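You operate a simulated robot arm through the tools that you are given. There is no shell and no other tool. Be economical: measure what you need, move in short steps, check, and stop when the job is done.

The job below is to be done with a simulated robot arm. You get a single attempt, and the scene is never put back.

Task
Brush the board at the dust hood clean while the hood draws.
Fine: open the damper and switch on first; afterwards switch off, shut the damper, put the brush at the hood back. Set down upright: wide brush. What is to be rubbed or washed off counts as gone when no trace of it is left.

Only the result counts: the job must be done as asked and must still hold three seconds after the hand-in. Knocking over, shifting, dropping, spilling or breaking anything else fails it.

Robot
A 6-joint arm with a fingered hand, hanging from a carriage that runs on a rail from [-204.2, 1.8] to [43.8, -0.4] (x, y) and turns from -5.829 to 6.178 rad about z. Base frame: it is fixed where the carriage stands at the start and does not move with it; the origin is on the floor, on the carriage's upright axis, x ahead of it, y to its left, z up; the surface under the hand at the start is at about z = 88.8. Readings come in cm, rad, newtons and seconds.
With the tool pointing down near the work surface it reaches from about 10 to 68 cm from the robot's upright axis, wherever it stands. Its first joint turns from -2.897 to 2.897 rad. Places, roughly: board (30x6x2 cm) [70, 30, 90]; dust hood [70, 30, 100]; hood damper [60, 50, 120]; hood switch [50, 20, 90]. Payload 4 kg.
The TCP is the grasp point between the finger pads, 2.9 cm short of the fingertips. In the tool frame z runs along the fingers and y along their closing line. The gripper opens to 10 cm. The gripper's body begins 3.4 cm behind the TCP. The gripper is a hand of 5 fingers: y runs from the thumb to the fingers, the wrist lies at [-1.5, -11.4, -18.9] in the tool frame.
Orientation is that of the tool frame in the base frame, as [roll, pitch, yaw] about the fixed x, y, z axes, in that order (R = Rz(yaw) Ry(pitch) Rx(roll)). With the fingers straight down and the wrist toward the robot, the tool's x, y and z point along [0, 1, 0], [1, 0, 0] and [0, 0, -1] of the base frame.

Tools
- The arm moves only by the tool apply_moves. Its argument "commands" is a list of rows, each an object (a shift or turn left out is 0) with "rotation": the turn, a rotation vector about the base's x, y, z in units of 90 degrees (1.0 is 90 degrees), a list of three; "delta_pos": the shift along the base's x, y, z in units of 300 mm (1.0 is 300 mm), a list of three. In form: [{"rotation": [wx, wy, wz], "delta_pos": [dx, dy, dz]}, ...]. A call has 1 to 20 rows; each row is the pose to reach, as a shift and turn from the pose commanded when the call began. A call with a number of a shift or a turn outside -1 to 1 is refused whole. A row lasts 0.2 s, in which the tool goes at most 5 cm and 0.15 rad; a call with a longer step from one row to the next is refused whole. A pose out of reach is approached as far as the arm can. The call stops where the force on the tool passes 40 N (or 10 N more than at its start, if that is more) or the arm is blocked; 0.2 s more then pass. In this call time passes only in rows, and 0.2 s behind the last. The reply holds the time, the measured pose of the TCP, the force on the tool along the base axes, the opening and the grip force, in the units named above and with some noise, with the torque about the TCP (base axes, N m) and any sound that the robot's microphone picked up, and new pictures: "pictures" is both (left out), scene, wrist or none.
- Cameras (640 x 400 px; columns grow to the right, rows downward): "scene" is now at [24.96, 4.42, 179.46]; the picture's right is [0.70, -0.71, 0.00], its down [-0.55, -0.54, -0.64] and it looks along [0.46, 0.45, -0.77] (base axes); focal length 276 px, centre (320, 200). "wrist" rides on the gripper at [6.6, -8.6, -12.1] in the tool frame; the picture's right is [-0.76, 0.31, -0.58], its down [-0.59, -0.70, 0.40] and it looks along [-0.28, 0.64, 0.71] (tool axes); focal length 247 px, centre (320, 200). There is no depth. A picture from a camera that has moved, and an enlarged one, comes with that camera's place and axes in the base frame and with its lens. The place of the scene camera against the robot may be out by one fixed shift of up to 2.5 cm in any direction.
- slide_trunk(by): slides the trunk up (or, below 0, down) by that many cm; the arm and the scene camera ride with it, the base frame stays. It gives what a move gives, with no picture.
- steer(legs): drives the robot by 1 to 6 legs, each [ahead, left, turn to the left] in cm, cm and rad, along the robot's own axes; the way and the turn of a leg run together, so that a leg with both is an arc; at most 150 cm and 3.142 rad a leg. The arm and the cameras ride along, it lands a little off, and it stops where it bumps. It keeps to its track: a leg is cut to what the track allows. It gives what a move gives, and a new picture of the scene camera.
- move_fingers(index, middle, ring, little, thumb_bend, thumb_turn): sets how far each is bent, from 0 (flat) to 1 (curled in); at 0.3 the hand is open as for a grip, at 0.7 the pads meet at the TCP. One left out holds its place. A second passes; each finger stops where it meets its share of the squeeze, and holds until it gets a number again. It is the only way to open and close the hand. It gives what a move gives, with no picture; readings hold the bend of each and the force on index, middle, ring, little, thumb and palm. thumb_turn goes from beside the hand (0) to across from the fingers (1), as for a grip.
- head_to(pan, tilt): turns the head with the scene camera to pan (to the left, within 2.705 rad either way) and tilt (down, from -0.506 to 1.204), counted from straight ahead of the robot. It gives what a move gives, and a new picture of the scene camera.
- zoom(camera, box): a new picture of the part [left, top, right, bottom] of that camera's present view, enlarged. No time passes.
- sign_off(): hands the job in; it is judged then, once.

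Work in short steps. Places have to be worked out from the pictures, the camera data and where the tool is seen: move nearer, look again, correct. Check each grasp and each placing, and mend what went wrong. You have 120 turns and 260 pictures in all, those below and enlarged ones among them. Open the gripper and draw the arm clear of the work before you hand the job in, unless the task says otherwise; then end with one line.

The tools are called after ">>>" as a command line: name --argument value ..., lists and objects as JSON in quotes. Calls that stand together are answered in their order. apply_moves: Moves the arm, as the interface text tells. Its arguments: {"type":"object","properties":{"commands":{"type":"array","items":{"type":"object","properties":{"rotation":{"type":"array","items":{"type":"number"}},"delta_pos":{"type":"array","items":{"type":"number"}}}}},"pictures":{"type":"string","enum":["both","scene","wrist","none"]}},"required":["commands"]} The other tools are called the same way: slide_trunk (by) slides the trunk up or down; move_fingers (index, middle, ring, little, thumb_bend, thumb_turn) moves the fingers one by one; steer (legs) drives the base; head_to (pan, tilt) turns the head that bears the scene camera; zoom (camera, box) takes an enlarged picture of a part of a camera's view; sign_off () hands the job in.

At the start:

```text
clock: 0.0
tool_pos: [57.11, 33.6, 141.84]
tcp_rot: [3.141, -0.001, 1.57]
wrist_force: [-0.9, -0.1, -0.3]
moment: [0.0, 0.03, -0.01]
grip_width: 9.98
grasp_force: 0.0
shape: jaw
bend: [0.3, 0.3, 0.3, 0.3, 0.3, 0.98]
finger forces: [0.0, 0.0, 0.0, 0.0, 0.0, 0.1]
trunk travel left (down, up): [-50.2, 9.8]
robot x, y, heading: [0.19, -0.19, 0.0]
head pan, tilt: [0.777, 0.878]
```

scene: 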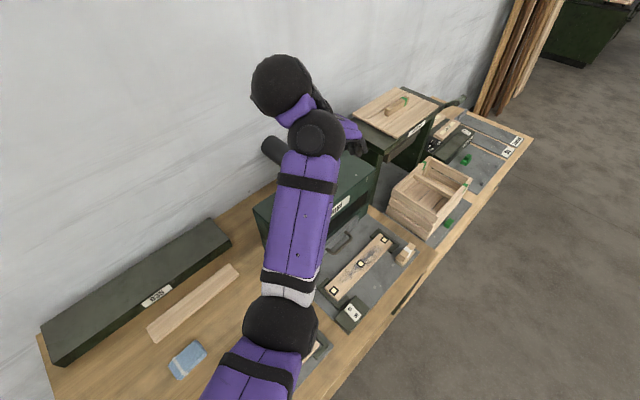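
wrist: 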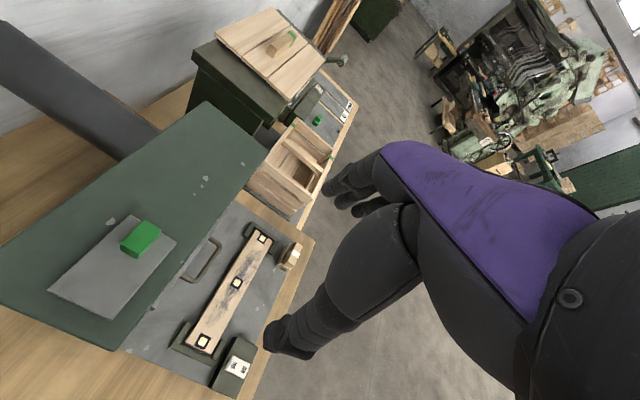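

The pictures show the hood with a green slider on a plate, a board with dust, a switch box, and a brush. I'll zoom in on each for detail.

>>> zoom --camera "wrist" --box '[0, 180, 340, 400]'

>>> zoom --camera "scene" --box '[240, 180, 480, 340]'

>>> zoom --camera "scene" --box '[360, 80, 540, 240]'

```text
1.82 times, centred on (170, 290) of wrist
camera zoom: at [48.63, 40.1, 153.88], right [0.31, -0.76, 0.58], down [-0.7, -0.59, -0.4], along [0.64, -0.28, -0.71], focal length 449 px, centre (593, 36)
```

zoom: 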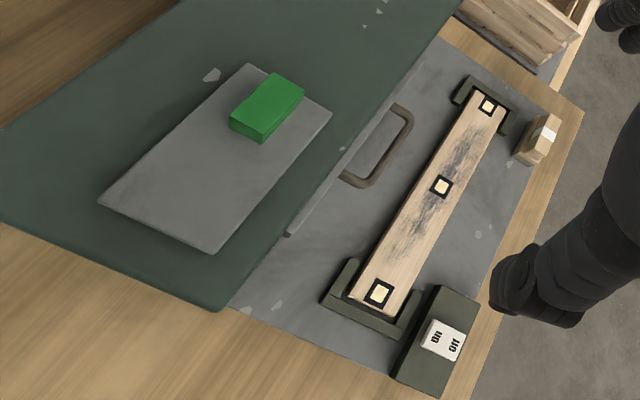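

```text
2.50 times, centred on (360, 260) of scene
camera zoom: at [24.96, 4.42, 179.46], right [0.7, -0.71, 0.0], down [-0.55, -0.54, -0.64], along [0.46, 0.45, -0.77], focal length 691 px, centre (220, 50)
```

zoom: 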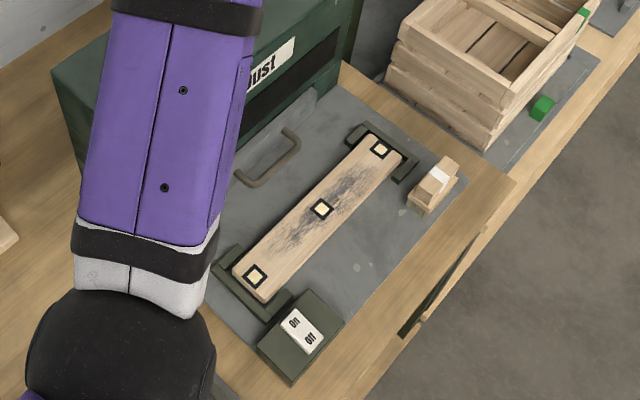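

```text
2.50 times, centred on (450, 160) of scene
camera zoom: at [24.96, 4.42, 179.46], right [0.7, -0.71, 0.0], down [-0.55, -0.54, -0.64], along [0.46, 0.45, -0.77], focal length 691 px, centre (-5, 300)
```

zoom: 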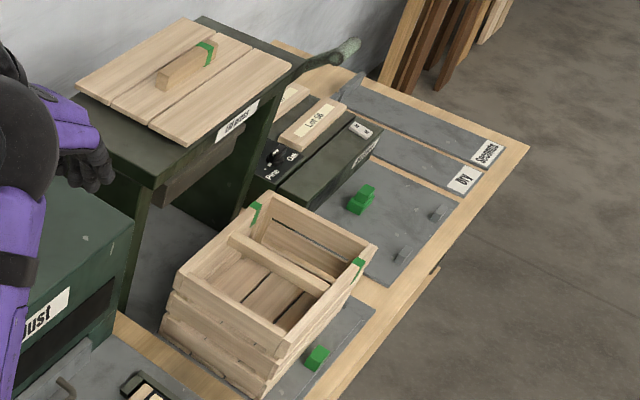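

I place the board at about (67, 26) along x, the switch at about (52, 17) and the brush block at about (81, 17). The arm hides the hood top, so I move the hand out of the scene camera's way.

>>> apply_moves --commands '[{"delta_pos": [0, -0.15, 0]}, {"delta_pos": [0, -0.3, 0]}, {"delta_pos": [0, -0.45, 0]}, {"delta_pos": [0, -0.6, 0]}, {"delta_pos": [-0.05, -0.75, 0]}, {"delta_pos": [-0.1, -0.9, 0]}, {"delta_pos": [-0.15, -1.0, 0]}]' --pictures "both"

```text
clock: 1.6
tool_pos: [56.91, 3.81, 137.43]
tcp_rot: [3.137, 0.002, 1.574]
wrist_force: [0.3, -0.2, 0.3]
moment: [0.0, 0.02, 0.03]
grip_width: 9.97
grasp_force: 0.1
shape: jaw
bend: [0.3, 0.3, 0.3, 0.3, 0.3, 0.98]
finger forces: [0.0, 0.0, 0.0, 0.0, 0.1, 0.0]
out of reach, approached as far as the arm can: row 1, 2, 3, 4, 5, 6, 7
trunk travel left (down, up): [-50.2, 9.8]
robot x, y, heading: [-0.28, 0.0, -0.002]
head pan, tilt: [0.777, 0.878]
camera scene: at [24.97, 4.43, 179.47], right [0.7, -0.71, 0.0], down [-0.55, -0.54, -0.64], along [0.46, 0.45, -0.77], focal length 276 px, centre (320, 200)
camera wrist: at [48.24, 10.34, 149.38], right [0.31, -0.76, 0.58], down [-0.7, -0.59, -0.4], along [0.64, -0.28, -0.71], focal length 247 px, centre (320, 200)
```

scene: 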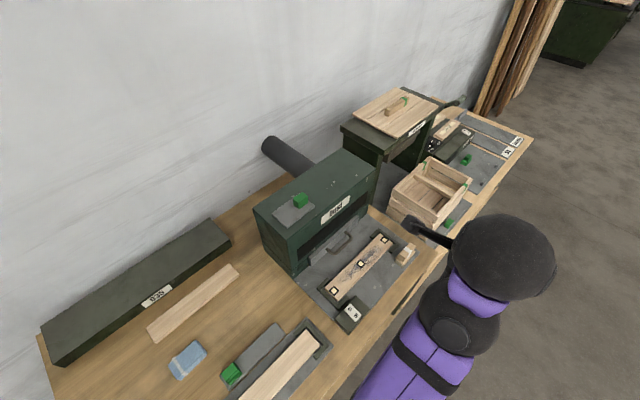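
wrist: 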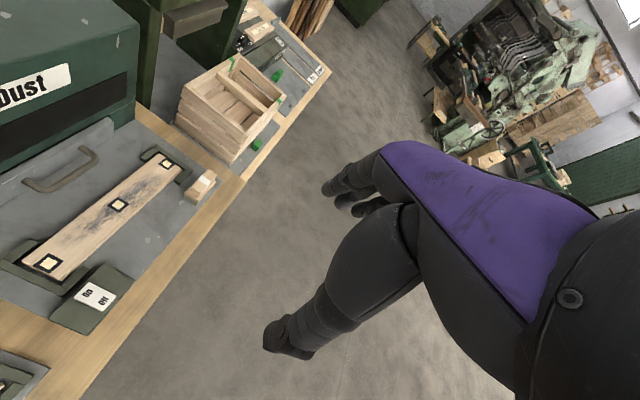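

The hood is in clear view now, so I zoom in on the damper and the brush.

>>> zoom --camera "scene" --box '[240, 130, 400, 230]'

>>> zoom --camera "scene" --box '[310, 220, 430, 340]'

>>> zoom --camera "wrist" --box '[0, 110, 240, 340]'

```text
4.00 times, centred on (320, 180) of scene
camera zoom: at [24.97, 4.43, 179.47], right [0.7, -0.71, 0.0], down [-0.55, -0.54, -0.64], along [0.46, 0.45, -0.77], focal length 1105 px, centre (320, 280)
```

zoom: 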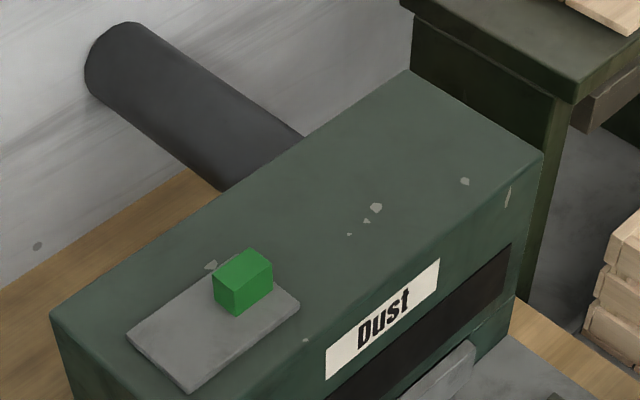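

```text
3.33 times, centred on (370, 280) of scene
camera zoom: at [24.97, 4.43, 179.47], right [0.7, -0.71, 0.0], down [-0.55, -0.54, -0.64], along [0.46, 0.45, -0.77], focal length 921 px, centre (153, -67)
```

zoom: 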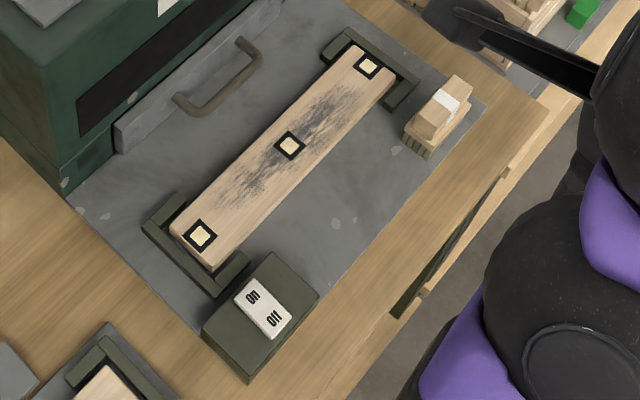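

```text
1.74 times, centred on (120, 225) of wrist
camera zoom: at [48.24, 10.34, 149.38], right [0.31, -0.76, 0.58], down [-0.7, -0.59, -0.4], along [0.64, -0.28, -0.71], focal length 430 px, centre (668, 156)
```

zoom: 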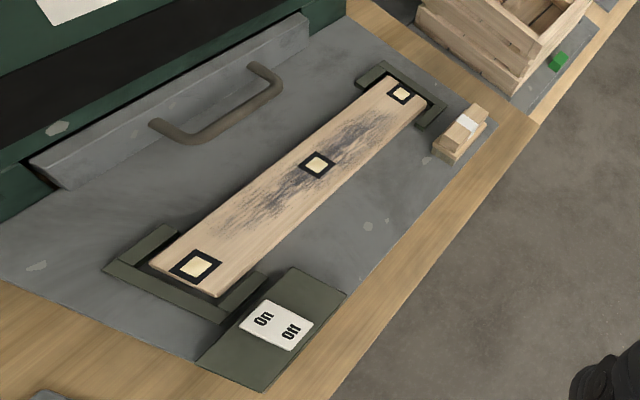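

The damper looks like the green knob, at about (58, 45.5, 118), on a grey slide on top of the hood. I drive 25 cm ahead so that everything is within reach.

>>> steer --legs '[[25, 0, 0]]'

```text
clock: 3.4
tool_pos: [81.67, 3.57, 137.51]
tcp_rot: [3.139, 0.0, 1.572]
wrist_force: [-0.2, -0.5, -0.1]
moment: [0.01, -0.02, -0.01]
grip_width: 9.97
grasp_force: 0.0
shape: jaw
bend: [0.3, 0.3, 0.3, 0.3, 0.3, 0.98]
finger forces: [0.0, 0.1, 0.0, 0.0, 0.0, 0.0]
trunk travel left (down, up): [-50.2, 9.8]
robot x, y, heading: [24.93, -0.06, -0.0]
head pan, tilt: [0.777, 0.878]
camera scene: at [49.77, 4.19, 179.46], right [0.7, -0.71, 0.0], down [-0.55, -0.54, -0.64], along [0.46, 0.45, -0.77], focal length 276 px, centre (320, 200)
```

scene: 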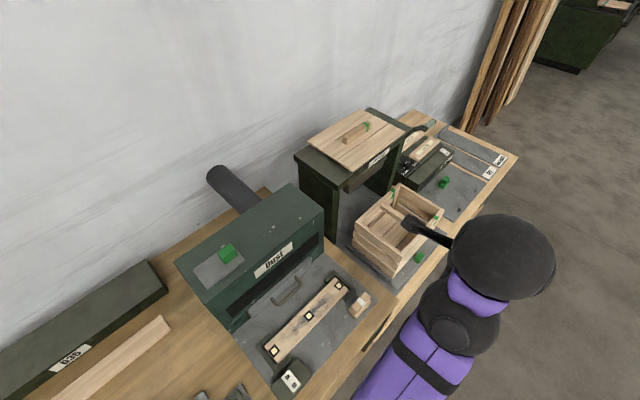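

I take closer pictures of the damper, the switch and the brush from this new spot.

>>> zoom --camera "scene" --box '[180, 210, 280, 310]'

>>> zoom --camera "scene" --box '[250, 270, 390, 400]'

```text
4.00 times, centred on (230, 260) of scene
camera zoom: at [49.77, 4.19, 179.46], right [0.7, -0.71, 0.0], down [-0.55, -0.54, -0.64], along [0.46, 0.45, -0.77], focal length 1105 px, centre (680, -40)
```

zoom: 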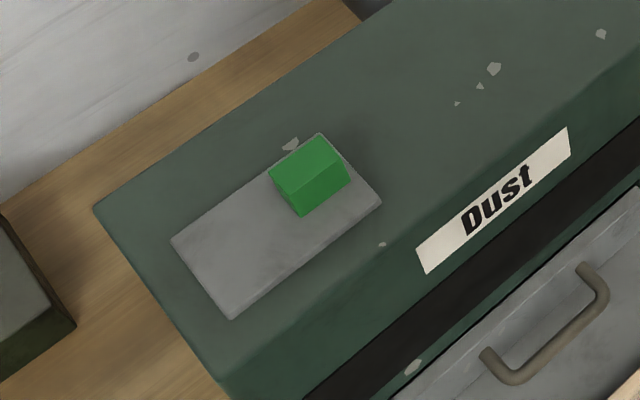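

```text
3.08 times, centred on (320, 335) of scene
camera zoom: at [49.77, 4.19, 179.46], right [0.7, -0.71, 0.0], down [-0.55, -0.54, -0.64], along [0.46, 0.45, -0.77], focal length 850 px, centre (320, -215)
```

zoom: 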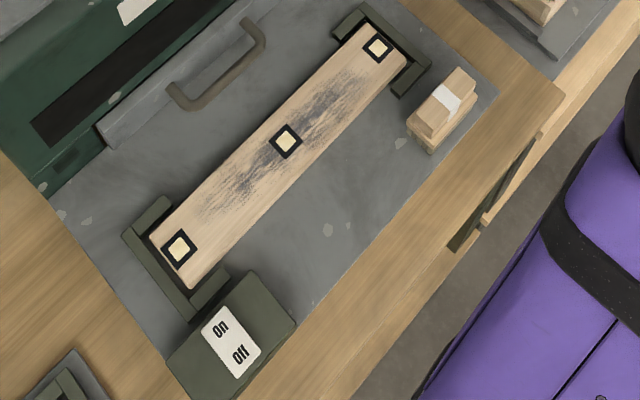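

The knob measures about (58, 45, 118.5). I bring the hand toward a point above it, staying high.

>>> apply_moves --commands '[{"delta_pos": [-0.1, 0.12, 0]}, {"delta_pos": [-0.2, 0.24, 0]}, {"delta_pos": [-0.3, 0.36, 0]}, {"delta_pos": [-0.4, 0.48, 0]}, {"delta_pos": [-0.5, 0.6, 0]}, {"delta_pos": [-0.6, 0.72, 0]}, {"delta_pos": [-0.7, 0.84, 0]}, {"delta_pos": [-0.75, 0.95, 0]}]' --pictures "both"

```text
clock: 5.2
tool_pos: [68.75, 30.47, 126.44]
tcp_rot: [3.129, -0.024, 1.59]
wrist_force: [0.7, 0.2, -0.4]
moment: [0.07, 0.01, 0.04]
grip_width: 9.98
grasp_force: 0.1
shape: jaw
bend: [0.3, 0.3, 0.3, 0.3, 0.3, 0.98]
finger forces: [0.0, 0.0, 0.1, 0.0, 0.0, 0.0]
out of reach, approached as far as the arm can: row 1, 2, 3, 4, 5, 6, 7, 8
trunk travel left (down, up): [-50.2, 9.8]
robot x, y, heading: [25.04, -0.15, -0.001]
head pan, tilt: [0.777, 0.878]
camera scene: at [49.78, 4.14, 179.46], right [0.7, -0.71, 0.0], down [-0.55, -0.54, -0.64], along [0.46, 0.45, -0.77], focal length 276 px, centre (320, 200)
camera wrist: at [60.05, 36.65, 138.51], right [0.31, -0.77, 0.56], down [-0.69, -0.59, -0.42], along [0.65, -0.25, -0.71], focal length 247 px, centre (320, 200)
```

scene: 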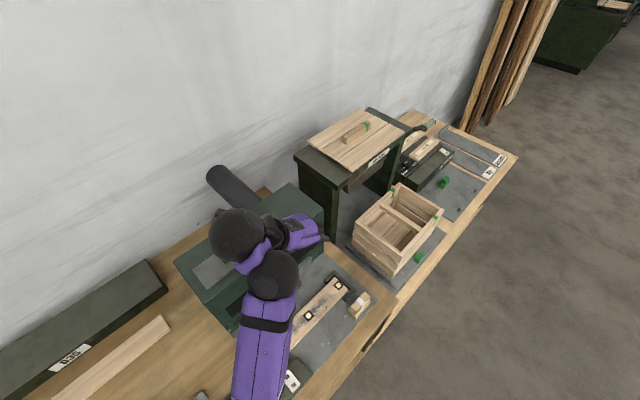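
wrist: 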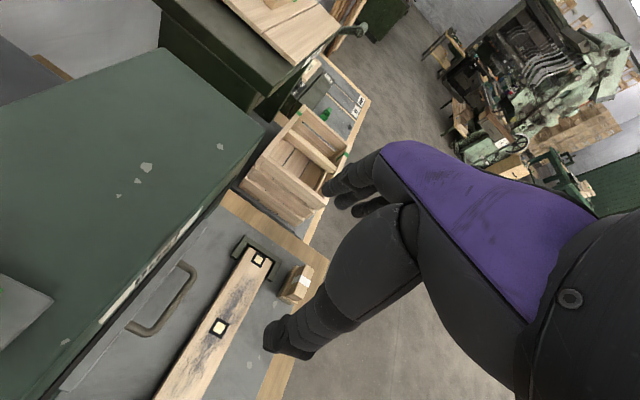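

The arm sags near its reach limit, so I raise the trunk for height before going over the hood.

>>> slide_trunk --by 9.5

```text
clock: 6.5
tool_pos: [68.91, 30.65, 135.84]
tcp_rot: [3.132, -0.024, 1.589]
wrist_force: [-1.0, 0.4, 0.1]
moment: [0.01, -0.03, 0.04]
grip_width: 9.97
grasp_force: 0.1
shape: jaw
bend: [0.3, 0.3, 0.3, 0.3, 0.3, 0.98]
finger forces: [0.1, 0.1, 0.0, 0.1, 0.0, 0.0]
trunk travel left (down, up): [-59.7, 0.3]
robot x, y, heading: [24.62, -0.2, -0.003]
head pan, tilt: [0.777, 0.878]
```

I take a small step to learn where the commanded pose now stands.

>>> apply_moves --commands '[{"delta_pos": [-0.1, 0.0, 0]}, {"delta_pos": [-0.2, 0.0, 0]}]' --pictures "none"

```text
clock: 7.1
tool_pos: [64.79, 30.06, 133.41]
tcp_rot: [3.128, -0.035, 1.596]
wrist_force: [0.2, 1.5, 0.0]
moment: [0.02, 0.01, -0.02]
grip_width: 10.0
grasp_force: 0.0
shape: jaw
bend: [0.3, 0.3, 0.3, 0.3, 0.3, 0.98]
finger forces: [0.0, 0.1, 0.0, 0.0, 0.1, 0.0]
out of reach, approached as far as the arm can: row 1, 2
trunk travel left (down, up): [-59.7, 0.3]
robot x, y, heading: [24.82, -0.17, -0.0]
head pan, tilt: [0.777, 0.878]
```

Still out of reach, and I suspect the commanded height is too great at this radius. I lower the command to see whether it settles.

>>> apply_moves --commands '[{"delta_pos": [0, 0.0, -0.1]}, {"delta_pos": [0, 0.0, -0.2]}]' --pictures "none"

```text
clock: 7.7
tool_pos: [64.82, 30.08, 127.37]
tcp_rot: [3.13, -0.022, 1.588]
wrist_force: [-0.7, -1.2, -0.6]
moment: [0.03, -0.01, -0.03]
grip_width: 10.0
grasp_force: 0.0
shape: jaw
bend: [0.3, 0.3, 0.3, 0.3, 0.3, 0.98]
finger forces: [0.0, 0.0, 0.0, 0.0, 0.1, 0.0]
trunk travel left (down, up): [-59.7, 0.3]
robot x, y, heading: [24.79, -0.15, -0.0]
head pan, tilt: [0.777, 0.878]
```

Now it is reached. I move at this height to above the knob and look with the wrist camera.

>>> apply_moves --commands '[{"delta_pos": [-0.05, 0.13, 0.03]}, {"delta_pos": [-0.11, 0.26, 0.03]}, {"delta_pos": [-0.17, 0.38, 0.03]}, {"delta_pos": [-0.227, 0.5, 0.03]}]' --pictures "both"

```text
clock: 8.7
tool_pos: [60.16, 44.63, 127.01]
tcp_rot: [-3.131, -0.049, 1.606]
wrist_force: [0.5, -0.8, -1.2]
moment: [0.02, -0.03, 0.0]
grip_width: 9.98
grasp_force: 0.1
shape: jaw
bend: [0.3, 0.3, 0.3, 0.3, 0.3, 0.98]
finger forces: [0.1, 0.1, 0.1, 0.0, 0.1, 0.0]
out of reach, approached as far as the arm can: row 3, 4
trunk travel left (down, up): [-59.7, 0.3]
robot x, y, heading: [24.44, -0.38, -0.001]
head pan, tilt: [0.777, 0.878]
camera scene: at [49.77, 4.17, 188.96], right [0.7, -0.71, 0.0], down [-0.55, -0.54, -0.64], along [0.46, 0.45, -0.77], focal length 276 px, centre (320, 200)
camera wrist: at [51.5, 50.23, 139.33], right [0.34, -0.77, 0.54], down [-0.69, -0.59, -0.42], along [0.64, -0.23, -0.73], focal length 247 px, centre (320, 200)
```

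scene: 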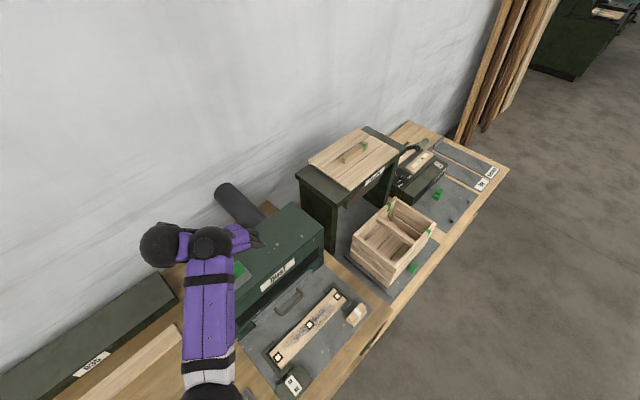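
wrist: 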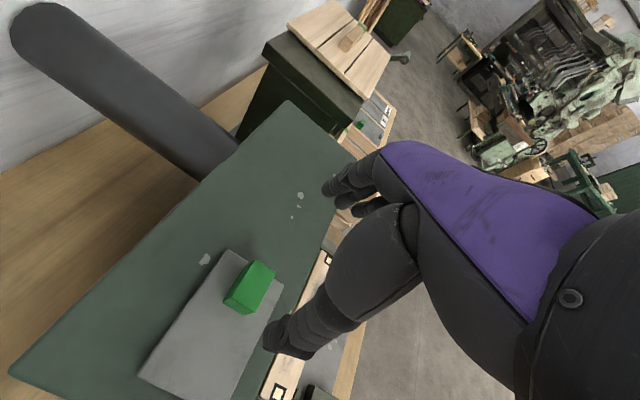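

The knob's top lies at about (58.4, 45.6). I shift over it and lower to z about 121.5.

>>> apply_moves --commands '[{"delta_pos": [-0.06, 0.03, -0.05]}, {"delta_pos": [-0.06, 0.03, -0.12], "rotation": [0, 0, -0.02]}, {"delta_pos": [-0.06, 0.03, -0.18], "rotation": [0, 0, -0.02]}]' --pictures "wrist"

```text
clock: 9.5
tool_pos: [58.44, 43.19, 124.44]
tcp_rot: [-3.114, -0.052, 1.58]
wrist_force: [-0.5, -0.9, 0.2]
moment: [0.05, -0.01, 0.01]
grip_width: 9.97
grasp_force: 0.1
shape: jaw
bend: [0.3, 0.3, 0.3, 0.3, 0.3, 0.98]
finger forces: [0.0, 0.1, 0.0, 0.0, 0.1, 0.0]
out of reach, approached as far as the arm can: row 1, 2, 3
trunk travel left (down, up): [-59.7, 0.3]
robot x, y, heading: [24.8, 0.06, -0.001]
head pan, tilt: [0.777, 0.878]
camera wrist: at [50.25, 49.11, 136.85], right [0.33, -0.78, 0.53], down [-0.71, -0.57, -0.41], along [0.62, -0.24, -0.74], focal length 247 px, centre (320, 200)
```

wrist: 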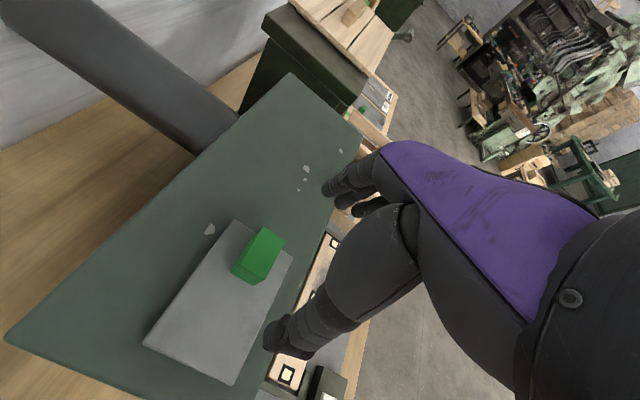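

Reach is limited here because the hand's yaw is far from my azimuth. I'll back away, drive further along so the knob is almost straight to the left, and turn the hand so the wrist faces the robot.

>>> apply_moves --commands '[{"delta_pos": [0, -0.13, 0.04]}, {"delta_pos": [0, -0.26, 0.06]}, {"delta_pos": [0, -0.4, 0.06]}, {"delta_pos": [0, -0.5, 0.06]}, {"delta_pos": [0, -0.5, 0.06], "rotation": [0, 0, 0.09]}, {"delta_pos": [0, -0.5, 0.06], "rotation": [0, 0, 0.18]}, {"delta_pos": [0, -0.5, 0.06], "rotation": [0, 0, 0.27]}, {"delta_pos": [0, -0.5, 0.06], "rotation": [0, 0, 0.36]}, {"delta_pos": [0, -0.5, 0.06], "rotation": [0, 0, 0.45]}, {"delta_pos": [0, -0.5, 0.06], "rotation": [0, 0, 0.54]}]' --pictures "none"

>>> steer --legs '[[16, 0, 0]]'

```text
clock: 11.7
tool_pos: [58.71, 28.28, 125.97]
tcp_rot: [-3.115, -0.053, 2.428]
wrist_force: [-0.4, 0.3, 0.0]
moment: [0.0, 0.01, 0.01]
grip_width: 9.97
grasp_force: 0.0
shape: jaw
bend: [0.3, 0.3, 0.3, 0.3, 0.3, 0.98]
finger forces: [0.1, 0.0, 0.0, 0.1, 0.0, 0.1]
trunk travel left (down, up): [-59.7, 0.3]
robot x, y, heading: [24.7, -0.12, -0.0]
head pan, tilt: [0.777, 0.878]
```

```text
clock: 13.1
tool_pos: [74.82, 28.32, 126.05]
tcp_rot: [-3.114, -0.053, 2.428]
wrist_force: [0.3, -0.2, -0.1]
moment: [-0.02, -0.02, -0.02]
grip_width: 10.0
grasp_force: 0.0
shape: jaw
bend: [0.3, 0.3, 0.3, 0.3, 0.3, 0.98]
finger forces: [0.0, 0.0, 0.0, 0.0, 0.0, 0.0]
trunk travel left (down, up): [-59.7, 0.3]
robot x, y, heading: [41.17, -0.16, -0.002]
head pan, tilt: [0.777, 0.878]
camera scene: at [66.07, 4.09, 188.96], right [0.7, -0.71, 0.0], down [-0.55, -0.54, -0.64], along [0.46, 0.45, -0.77], focal length 276 px, centre (320, 200)
```

scene: 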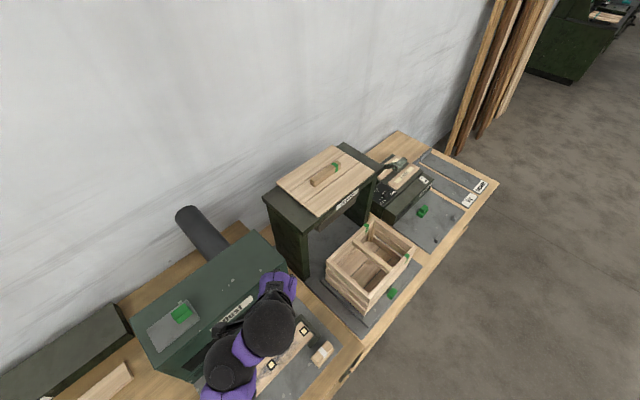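

I turn the hand to yaw about π, squaring up its tilt, while carrying it to above the knob.

>>> apply_moves --commands '[{"delta_pos": [-0.068, 0.072, 0.02], "rotation": [0, -0.005, 0.057]}, {"delta_pos": [-0.136, 0.144, 0.02], "rotation": [0.001, -0.01, 0.114]}, {"delta_pos": [-0.205, 0.216, 0.02], "rotation": [0.002, -0.015, 0.17]}, {"delta_pos": [-0.273, 0.288, 0.02], "rotation": [0.002, -0.019, 0.227]}, {"delta_pos": [-0.342, 0.36, 0.02], "rotation": [0.003, -0.024, 0.284]}, {"delta_pos": [-0.41, 0.432, 0.02], "rotation": [0.003, -0.028, 0.34]}, {"delta_pos": [-0.478, 0.504, 0.02], "rotation": [0.004, -0.033, 0.397]}, {"delta_pos": [-0.547, 0.577, 0.02], "rotation": [0.004, -0.038, 0.454]}]' --pictures "wrist"

>>> head_to --pan 1.25 --tilt 1.0

```text
clock: 14.5
tool_pos: [63.86, 39.81, 126.66]
tcp_rot: [-3.135, -0.025, 2.893]
wrist_force: [0.5, 15.4, -3.7]
moment: [-1.92, -0.2, -1.36]
grip_width: 10.02
grasp_force: 0.1
shape: jaw
bend: [0.3, 0.3, 0.3, 0.3, 0.3, 0.98]
finger forces: [0.0, 0.0, 0.1, 0.1, 0.0, 0.0]
trunk travel left (down, up): [-59.7, 0.3]
robot x, y, heading: [40.8, -0.55, 0.002]
head pan, tilt: [0.777, 0.878]
stopped in row 6: the force on the tool passed its limit at 69 N (the readings are from after the stop); the commanded pose is now the measured one
camera wrist: at [55.81, 33.11, 138.82], right [0.82, 0.11, 0.56], down [0.39, -0.83, -0.41], along [0.41, 0.55, -0.72], focal length 247 px, centre (320, 200)
```

wrist: 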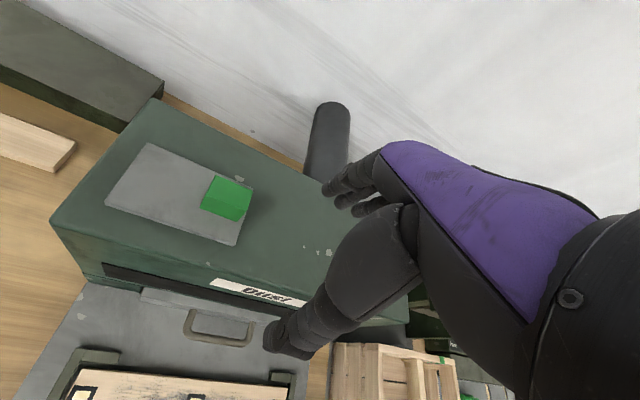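

```text
clock: 15.4
tool_pos: [63.92, 40.0, 126.64]
tcp_rot: [-3.137, -0.027, 2.897]
wrist_force: [0.2, 29.6, -5.5]
moment: [-3.56, -0.49, -2.61]
grip_width: 9.99
grasp_force: 0.0
shape: jaw
bend: [0.3, 0.3, 0.3, 0.3, 0.3, 0.98]
finger forces: [0.1, 0.0, 0.0, 0.1, 0.1, 0.1]
trunk travel left (down, up): [-59.7, 0.3]
robot x, y, heading: [41.19, -0.14, 0.004]
head pan, tilt: [1.25, 1.0]
camera scene: at [62.8, 5.31, 188.06], right [0.95, -0.32, 0.0], down [-0.27, -0.8, -0.54], along [0.17, 0.51, -0.84], focal length 276 px, centre (320, 200)
```

scene: 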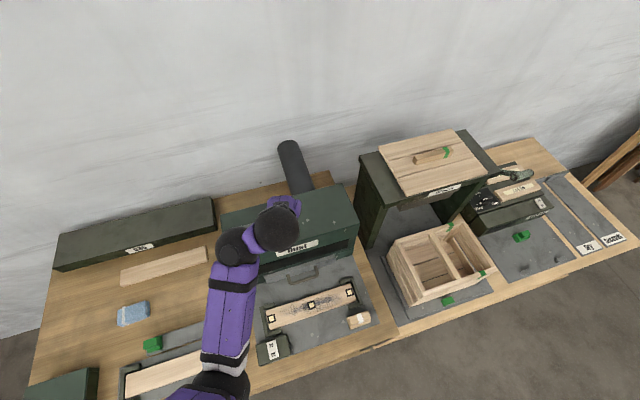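

The torque suggests the wrist camera touched my own forearm at this yaw, not anything on the bench. I turn the yaw back to about 2.45.

>>> apply_moves --commands '[{"delta_pos": [0, -0.02, 0], "rotation": [0, 0, -0.08]}, {"delta_pos": [0, -0.03, 0], "rotation": [0, 0, -0.16]}, {"delta_pos": [0, -0.03, 0], "rotation": [0, 0, -0.24]}, {"delta_pos": [0, -0.03, 0], "rotation": [0, -0.01, -0.28]}]' --pictures "both"

```text
clock: 16.4
tool_pos: [63.95, 39.06, 126.58]
tcp_rot: [3.14, -0.013, 2.457]
wrist_force: [0.3, 0.5, -0.6]
moment: [-0.03, 0.01, -0.02]
grip_width: 9.98
grasp_force: 0.1
shape: jaw
bend: [0.3, 0.3, 0.3, 0.3, 0.3, 0.98]
finger forces: [0.0, 0.0, 0.1, 0.0, 0.0, 0.0]
trunk travel left (down, up): [-59.7, 0.3]
robot x, y, heading: [40.92, -0.26, 0.003]
head pan, tilt: [1.25, 1.0]
camera scene: at [62.8, 5.31, 188.06], right [0.95, -0.31, 0.0], down [-0.26, -0.8, -0.54], along [0.17, 0.51, -0.84], focal length 276 px, centre (320, 200)
camera wrist: at [53.55, 36.4, 138.7], right [0.79, -0.25, 0.57], down [0.01, -0.91, -0.41], along [0.62, 0.32, -0.72], focal length 247 px, centre (320, 200)
```

scene: 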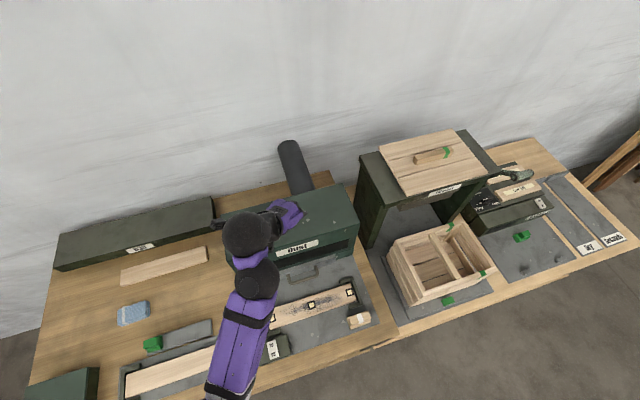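
wrist: 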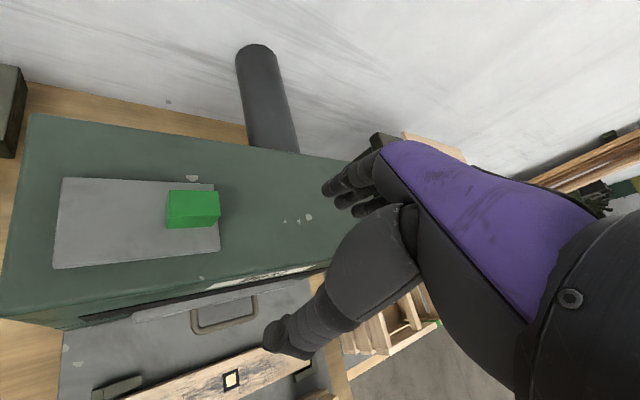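

Contact is gone, and this is a good view of the damper, so I zoom in on it.

>>> zoom --camera "wrist" --box '[30, 140, 270, 300]'

```text
2.50 times, centred on (150, 220) of wrist
camera zoom: at [53.55, 36.4, 138.7], right [0.79, -0.25, 0.57], down [0.01, -0.91, -0.41], along [0.62, 0.32, -0.72], focal length 617 px, centre (745, 150)
```

zoom: 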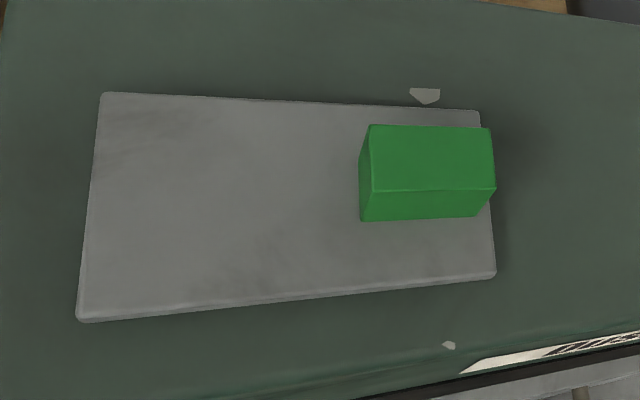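

Knob: x 56.1–59.6, y about 43.7–45.7, top z about 119.4, on a plate at about 116.5. I'll close the hand to a blunt pusher, swing it to the knob's left side with yaw about 2.1, then try pushing.

>>> move_fingers --index 0.7 --middle 0.7 --ring 0.7 --little 0.7 --thumb_bend 0.7

>>> apply_moves --commands '[{"delta_pos": [-0.1, 0.05, 0], "rotation": [0, 0, -0.055]}, {"delta_pos": [-0.2, 0.1, 0], "rotation": [0, 0, -0.11]}, {"delta_pos": [-0.31, 0.15, 0], "rotation": [0, 0, -0.17]}, {"delta_pos": [-0.42, 0.2, 0], "rotation": [0, 0, -0.227]}]' --pictures "both"

```text
clock: 17.4
tool_pos: [63.88, 38.92, 126.58]
tcp_rot: [3.141, -0.013, 2.457]
wrist_force: [0.2, -0.4, 0.1]
moment: [-0.01, 0.01, -0.02]
grip_width: 0.17
grasp_force: 0.0
shape: fingers
bend: [0.7, 0.7, 0.7, 0.7, 0.7, 0.98]
finger forces: [0.0, 0.1, 0.1, 0.1, 0.1, 0.0]
trunk travel left (down, up): [-59.7, 0.3]
robot x, y, heading: [41.0, -0.2, 0.001]
head pan, tilt: [1.25, 1.0]
```

```text
clock: 18.4
tool_pos: [52.72, 45.1, 125.22]
tcp_rot: [-3.138, -0.024, 2.109]
wrist_force: [-0.2, 0.4, -0.3]
moment: [-0.01, -0.04, 0.0]
grip_width: 0.15
grasp_force: 0.1
shape: fingers
bend: [0.7, 0.7, 0.7, 0.7, 0.7, 0.98]
finger forces: [0.0, 0.0, 0.0, 0.0, 0.1, 0.0]
out of reach, approached as far as the arm can: row 4
trunk travel left (down, up): [-59.7, 0.3]
robot x, y, heading: [41.36, -1.1, 0.003]
head pan, tilt: [1.25, 1.0]
camera scene: at [62.8, 5.3, 188.06], right [0.95, -0.31, 0.0], down [-0.26, -0.8, -0.54], along [0.17, 0.51, -0.84], focal length 276 px, centre (320, 200)
camera wrist: at [42.31, 46.08, 137.28], right [0.66, -0.5, 0.56], down [-0.31, -0.86, -0.41], along [0.69, 0.1, -0.72], focal length 247 px, centre (320, 200)
```

scene: 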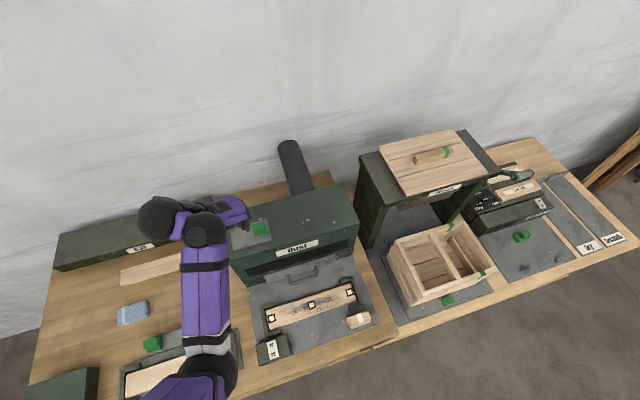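
wrist: 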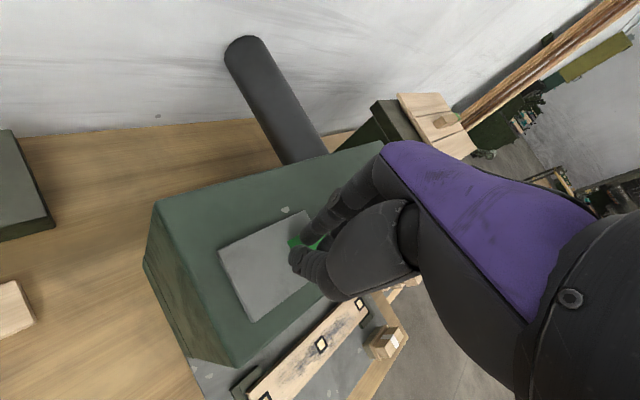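

Fingertips sit just left of the knob. I lower to about z 120, backing off slightly in x to clear it.

>>> apply_moves --commands '[{"delta_pos": [-0.03, 0, -0.06]}, {"delta_pos": [-0.05, 0, -0.12]}, {"delta_pos": [-0.05, 0, -0.16]}]' --pictures "wrist"

>>> zoom --camera "scene" --box '[180, 160, 340, 280]'

```text
clock: 19.2
tool_pos: [51.21, 44.81, 120.61]
tcp_rot: [-3.139, -0.015, 2.1]
wrist_force: [0.3, 0.0, -0.5]
moment: [-0.04, -0.03, 0.0]
grip_width: 0.15
grasp_force: 0.0
shape: fingers
bend: [0.7, 0.7, 0.7, 0.7, 0.7, 0.98]
finger forces: [0.0, 0.1, 0.0, 0.1, 0.1, 0.1]
out of reach, approached as far as the arm can: row 3
trunk travel left (down, up): [-59.7, 0.3]
robot x, y, heading: [40.99, -0.45, -0.001]
head pan, tilt: [1.25, 1.0]
camera wrist: at [40.78, 46.17, 132.73], right [0.65, -0.5, 0.57], down [-0.31, -0.86, -0.4], along [0.69, 0.09, -0.72], focal length 247 px, centre (320, 200)
```

wrist: 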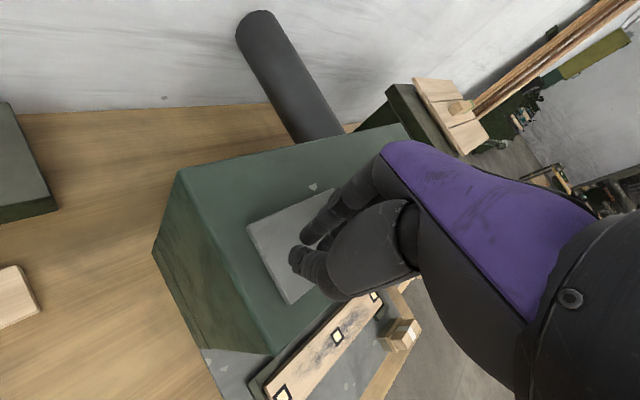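

```text
3.33 times, centred on (260, 220) of scene
camera zoom: at [62.8, 5.31, 188.06], right [0.95, -0.31, 0.0], down [-0.26, -0.8, -0.54], along [0.17, 0.51, -0.84], focal length 921 px, centre (520, 133)
```

zoom: 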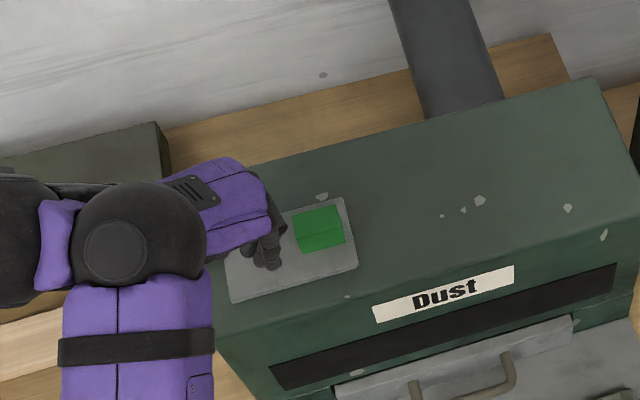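

The fingers stand just left of the knob. I push gently toward +x.

>>> apply_moves --commands '[{"delta_pos": [0.04, 0, 0]}, {"delta_pos": [0.08, 0, 0]}, {"delta_pos": [0.12, 0, 0]}, {"delta_pos": [0.16, 0, 0]}, {"delta_pos": [0.2, 0, 0]}, {"delta_pos": [0.24, 0, 0]}]' --pictures "scene"

```text
clock: 20.6
tool_pos: [58.33, 44.4, 122.38]
tcp_rot: [-3.139, -0.011, 2.097]
wrist_force: [0.0, 0.3, 0.0]
moment: [-0.01, -0.01, 0.01]
grip_width: 0.18
grasp_force: 0.0
shape: fingers
bend: [0.7, 0.7, 0.7, 0.7, 0.7, 0.98]
finger forces: [0.0, 0.1, 0.0, 0.0, 0.1, 0.0]
out of reach, approached as far as the arm can: row 2, 3, 4, 5, 6
trunk travel left (down, up): [-59.7, 0.3]
robot x, y, heading: [41.15, -0.24, -0.0]
head pan, tilt: [1.25, 1.0]
camera scene: at [62.79, 5.31, 188.06], right [0.95, -0.31, 0.0], down [-0.26, -0.8, -0.54], along [0.17, 0.51, -0.84], focal length 276 px, centre (320, 200)
```

scene: 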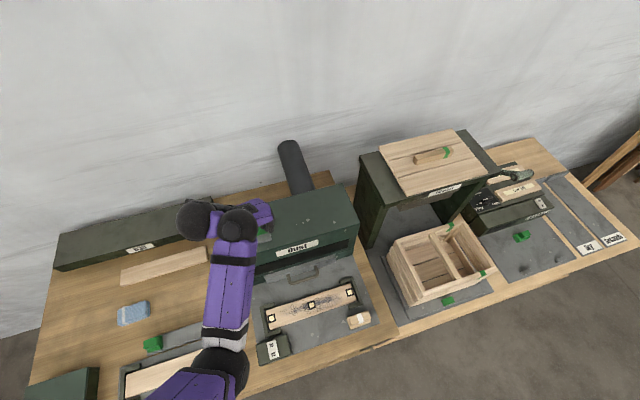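

It drifted up by 1.8 cm, so I check whether the knob moved.

>>> zoom --camera "scene" --box '[200, 170, 360, 290]'

```text
3.33 times, centred on (280, 230) of scene
camera zoom: at [62.79, 5.31, 188.06], right [0.95, -0.31, 0.0], down [-0.26, -0.8, -0.54], along [0.17, 0.51, -0.84], focal length 921 px, centre (453, 100)
```

zoom: 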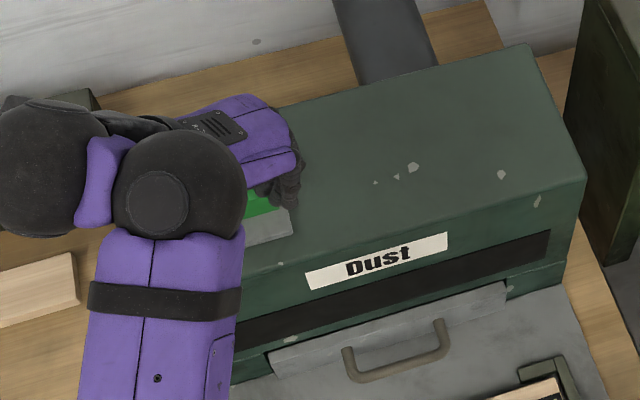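

The hand rode over the knob, which has not moved; reach is poor at this hand angle. I lift away and drive back to x about 25, where this yaw suits the azimuth.

>>> apply_moves --commands '[{"delta_pos": [0.02, -0.02, 0.08]}, {"delta_pos": [0.04, -0.15, 0.12]}, {"delta_pos": [0.05, -0.28, 0.12]}, {"delta_pos": [0.05, -0.4, 0.12]}]' --pictures "none"

>>> steer --legs '[[-17, 0, 0]]'

```text
clock: 21.6
tool_pos: [59.68, 32.4, 125.84]
tcp_rot: [3.14, -0.012, 2.099]
wrist_force: [0.7, 0.5, -0.2]
moment: [-0.05, 0.03, -0.02]
grip_width: 0.13
grasp_force: 0.1
shape: fingers
bend: [0.7, 0.7, 0.7, 0.7, 0.7, 0.98]
finger forces: [0.0, 0.0, 0.1, 0.1, 0.0, 0.0]
trunk travel left (down, up): [-59.7, 0.3]
robot x, y, heading: [40.96, -0.27, 0.0]
head pan, tilt: [1.25, 1.0]
```

```text
clock: 23.0
tool_pos: [42.67, 32.67, 125.87]
tcp_rot: [3.141, -0.012, 2.102]
wrist_force: [0.3, 0.3, 0.2]
moment: [0.0, -0.01, -0.01]
grip_width: 0.14
grasp_force: 0.0
shape: fingers
bend: [0.7, 0.7, 0.7, 0.7, 0.7, 0.98]
finger forces: [0.1, 0.0, 0.0, 0.0, 0.1, 0.0]
trunk travel left (down, up): [-59.7, 0.3]
robot x, y, heading: [24.25, -0.15, 0.005]
head pan, tilt: [1.25, 1.0]
camera scene: at [45.89, 5.48, 188.06], right [0.95, -0.31, 0.0], down [-0.26, -0.8, -0.54], along [0.17, 0.51, -0.84], focal length 276 px, centre (320, 200)
```

scene: 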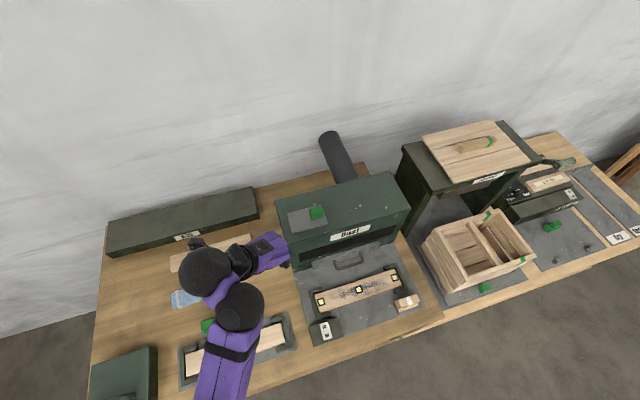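

The knob hasn't moved. I bring the hand to its left side again, (51.2, 45), then lower.

>>> apply_moves --commands '[{"delta_pos": [0.07, 0.11, 0]}, {"delta_pos": [0.14, 0.22, 0]}, {"delta_pos": [0.21, 0.33, 0]}, {"delta_pos": [0.28, 0.41, 0]}, {"delta_pos": [0.28, 0.41, -0.09]}, {"delta_pos": [0.28, 0.41, -0.18]}]' --pictures "scene"

```text
clock: 24.4
tool_pos: [50.1, 43.66, 124.37]
tcp_rot: [-3.141, -0.01, 2.1]
wrist_force: [0.2, 0.2, -0.1]
moment: [0.01, 0.0, 0.02]
grip_width: 0.16
grasp_force: 0.1
shape: fingers
bend: [0.7, 0.7, 0.7, 0.7, 0.7, 0.98]
finger forces: [0.0, 0.1, 0.1, 0.0, 0.0, 0.1]
out of reach, approached as far as the arm can: row 5, 6
trunk travel left (down, up): [-59.7, 0.3]
robot x, y, heading: [24.03, 0.21, 0.001]
head pan, tilt: [1.25, 1.0]
camera scene: at [45.89, 5.49, 188.06], right [0.95, -0.31, 0.0], down [-0.26, -0.8, -0.54], along [0.17, 0.51, -0.84], focal length 276 px, centre (320, 200)
```

scene: 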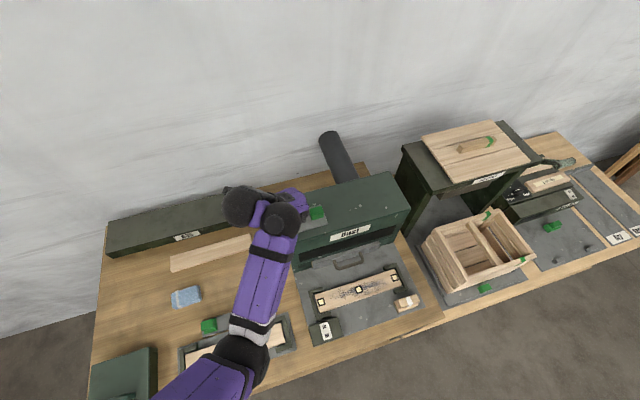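

The arm is nearly straight, so the trunk is too high for this spot. I back off a bit, lower the trunk to its original height, then extend again.

>>> apply_moves --commands '[{"delta_pos": [-0.08, -0.13, 0.02]}, {"delta_pos": [-0.16, -0.26, 0.05]}, {"delta_pos": [-0.22, -0.38, 0.1]}, {"delta_pos": [-0.26, -0.48, 0.2]}]' --pictures "none"

>>> slide_trunk --by -6

```text
clock: 25.4
tool_pos: [42.17, 29.37, 130.33]
tcp_rot: [3.14, -0.014, 2.1]
wrist_force: [0.3, -0.1, -0.2]
moment: [-0.02, 0.02, -0.02]
grip_width: 0.15
grasp_force: 0.1
shape: fingers
bend: [0.7, 0.7, 0.7, 0.7, 0.7, 0.98]
finger forces: [0.1, 0.0, 0.0, 0.0, 0.0, 0.0]
trunk travel left (down, up): [-59.7, 0.3]
robot x, y, heading: [23.98, -0.37, 0.002]
head pan, tilt: [1.25, 1.0]
```

```text
clock: 26.4
tool_pos: [42.09, 29.26, 124.25]
tcp_rot: [3.14, -0.012, 2.102]
wrist_force: [-0.2, -0.1, 0.1]
moment: [0.02, 0.0, 0.01]
grip_width: 0.15
grasp_force: 0.0
shape: fingers
bend: [0.7, 0.7, 0.7, 0.7, 0.7, 0.98]
finger forces: [0.0, 0.0, 0.0, 0.1, 0.0, 0.0]
trunk travel left (down, up): [-53.7, 6.3]
robot x, y, heading: [24.2, -0.4, 0.003]
head pan, tilt: [1.25, 1.0]
```

Now I extend toward the spot left of the knob again.

>>> apply_moves --commands '[{"delta_pos": [0.07, 0.12, 0.02]}, {"delta_pos": [0.14, 0.25, 0.02]}, {"delta_pos": [0.21, 0.38, 0.02]}, {"delta_pos": [0.3, 0.52, 0.02]}, {"delta_pos": [0.3, 0.52, -0.06]}, {"delta_pos": [0.3, 0.52, -0.125]}]' --pictures "none"

```text
clock: 27.8
tool_pos: [51.1, 44.93, 120.44]
tcp_rot: [3.139, -0.013, 2.099]
wrist_force: [-0.1, -0.3, -0.5]
moment: [0.02, 0.02, 0.01]
grip_width: 0.15
grasp_force: 0.1
shape: fingers
bend: [0.7, 0.7, 0.7, 0.7, 0.7, 0.98]
finger forces: [0.1, 0.0, 0.0, 0.1, 0.0, 0.1]
trunk travel left (down, up): [-53.7, 6.3]
robot x, y, heading: [24.09, -0.24, -0.001]
head pan, tilt: [1.25, 1.0]
```

Reached fully this time. I push +x in small rows.

>>> apply_moves --commands '[{"delta_pos": [0.04, 0, 0]}, {"delta_pos": [0.08, 0, 0]}, {"delta_pos": [0.12, 0, 0]}, {"delta_pos": [0.15, 0, 0]}, {"delta_pos": [0.18, 0, 0]}, {"delta_pos": [0.21, 0, 0]}]' --pictures "scene"

>>> zoom --camera "scene" --box '[260, 160, 420, 280]'

```text
clock: 29.2
tool_pos: [57.23, 44.44, 121.22]
tcp_rot: [-3.139, -0.013, 2.1]
wrist_force: [0.4, -0.1, -0.5]
moment: [0.0, 0.01, -0.01]
grip_width: 0.14
grasp_force: 0.0
shape: fingers
bend: [0.7, 0.7, 0.7, 0.7, 0.7, 0.98]
finger forces: [0.0, 0.0, 0.1, 0.0, 0.0, 0.1]
out of reach, approached as far as the arm can: row 4, 5, 6
trunk travel left (down, up): [-53.7, 6.3]
robot x, y, heading: [24.34, 0.14, 0.007]
head pan, tilt: [1.25, 1.0]
camera scene: at [45.89, 5.48, 182.06], right [0.95, -0.31, 0.0], down [-0.26, -0.8, -0.54], along [0.17, 0.51, -0.84], focal length 276 px, centre (320, 200)
```

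scene: 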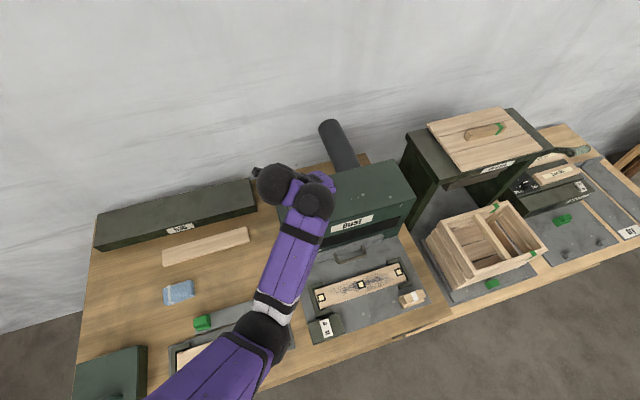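

```text
3.33 times, centred on (340, 220) of scene
camera zoom: at [45.89, 5.48, 182.06], right [0.95, -0.31, 0.0], down [-0.26, -0.8, -0.54], along [0.17, 0.51, -0.84], focal length 921 px, centre (253, 133)
```

zoom: 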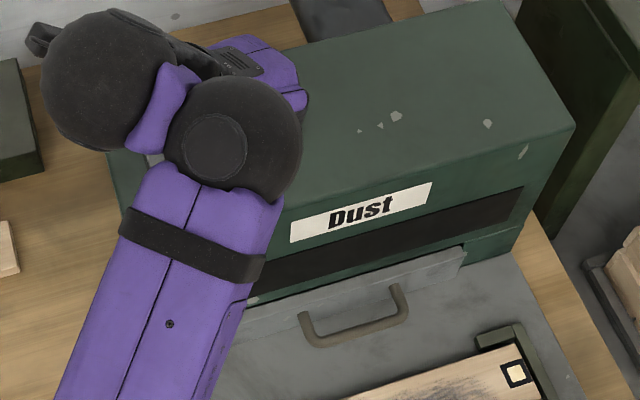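

I can't see the knob behind the arm, so I back off and look.

>>> apply_moves --commands '[{"delta_pos": [-0.08, 0, 0.01]}, {"delta_pos": [-0.1, 0, 0.12]}, {"delta_pos": [-0.18, -0.13, 0.15]}, {"delta_pos": [-0.26, -0.26, 0.15]}, {"delta_pos": [-0.34, -0.4, 0.15]}]' --pictures "scene"

>>> zoom --camera "scene" --box '[260, 160, 420, 280]'

```text
clock: 30.4
tool_pos: [47.11, 32.4, 125.65]
tcp_rot: [3.139, -0.013, 2.102]
wrist_force: [0.1, 1.1, 0.2]
moment: [0.0, 0.04, -0.02]
grip_width: 0.13
grasp_force: 0.0
shape: fingers
bend: [0.7, 0.7, 0.7, 0.7, 0.7, 0.98]
finger forces: [0.0, 0.0, 0.1, 0.0, 0.1, 0.0]
trunk travel left (down, up): [-53.7, 6.3]
robot x, y, heading: [24.35, -0.28, 0.0]
head pan, tilt: [1.25, 1.0]
camera scene: at [45.89, 5.51, 182.07], right [0.95, -0.31, 0.0], down [-0.26, -0.8, -0.54], along [0.17, 0.51, -0.84], focal length 276 px, centre (320, 200)
```

scene: 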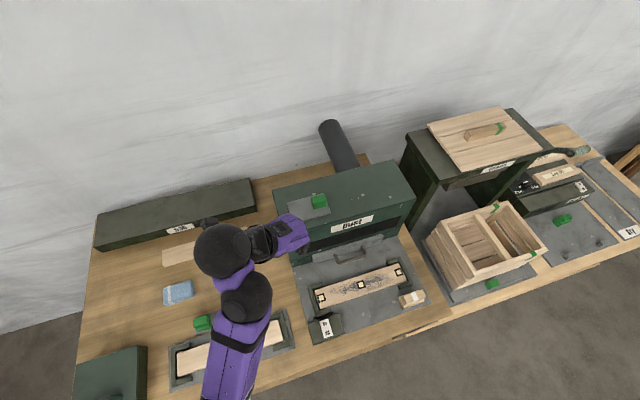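

```text
3.33 times, centred on (340, 220) of scene
camera zoom: at [45.89, 5.51, 182.07], right [0.95, -0.31, 0.0], down [-0.26, -0.8, -0.54], along [0.17, 0.51, -0.84], focal length 921 px, centre (253, 133)
```

zoom: 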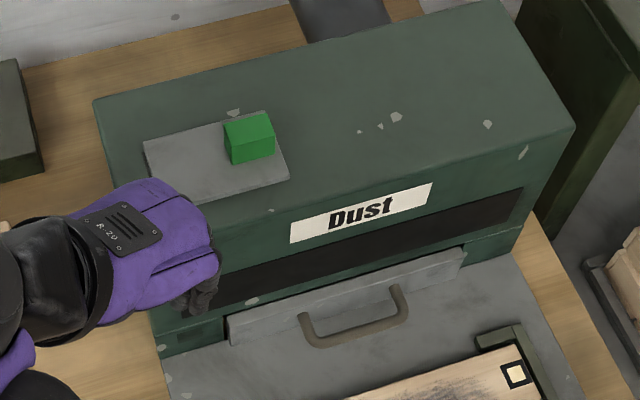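

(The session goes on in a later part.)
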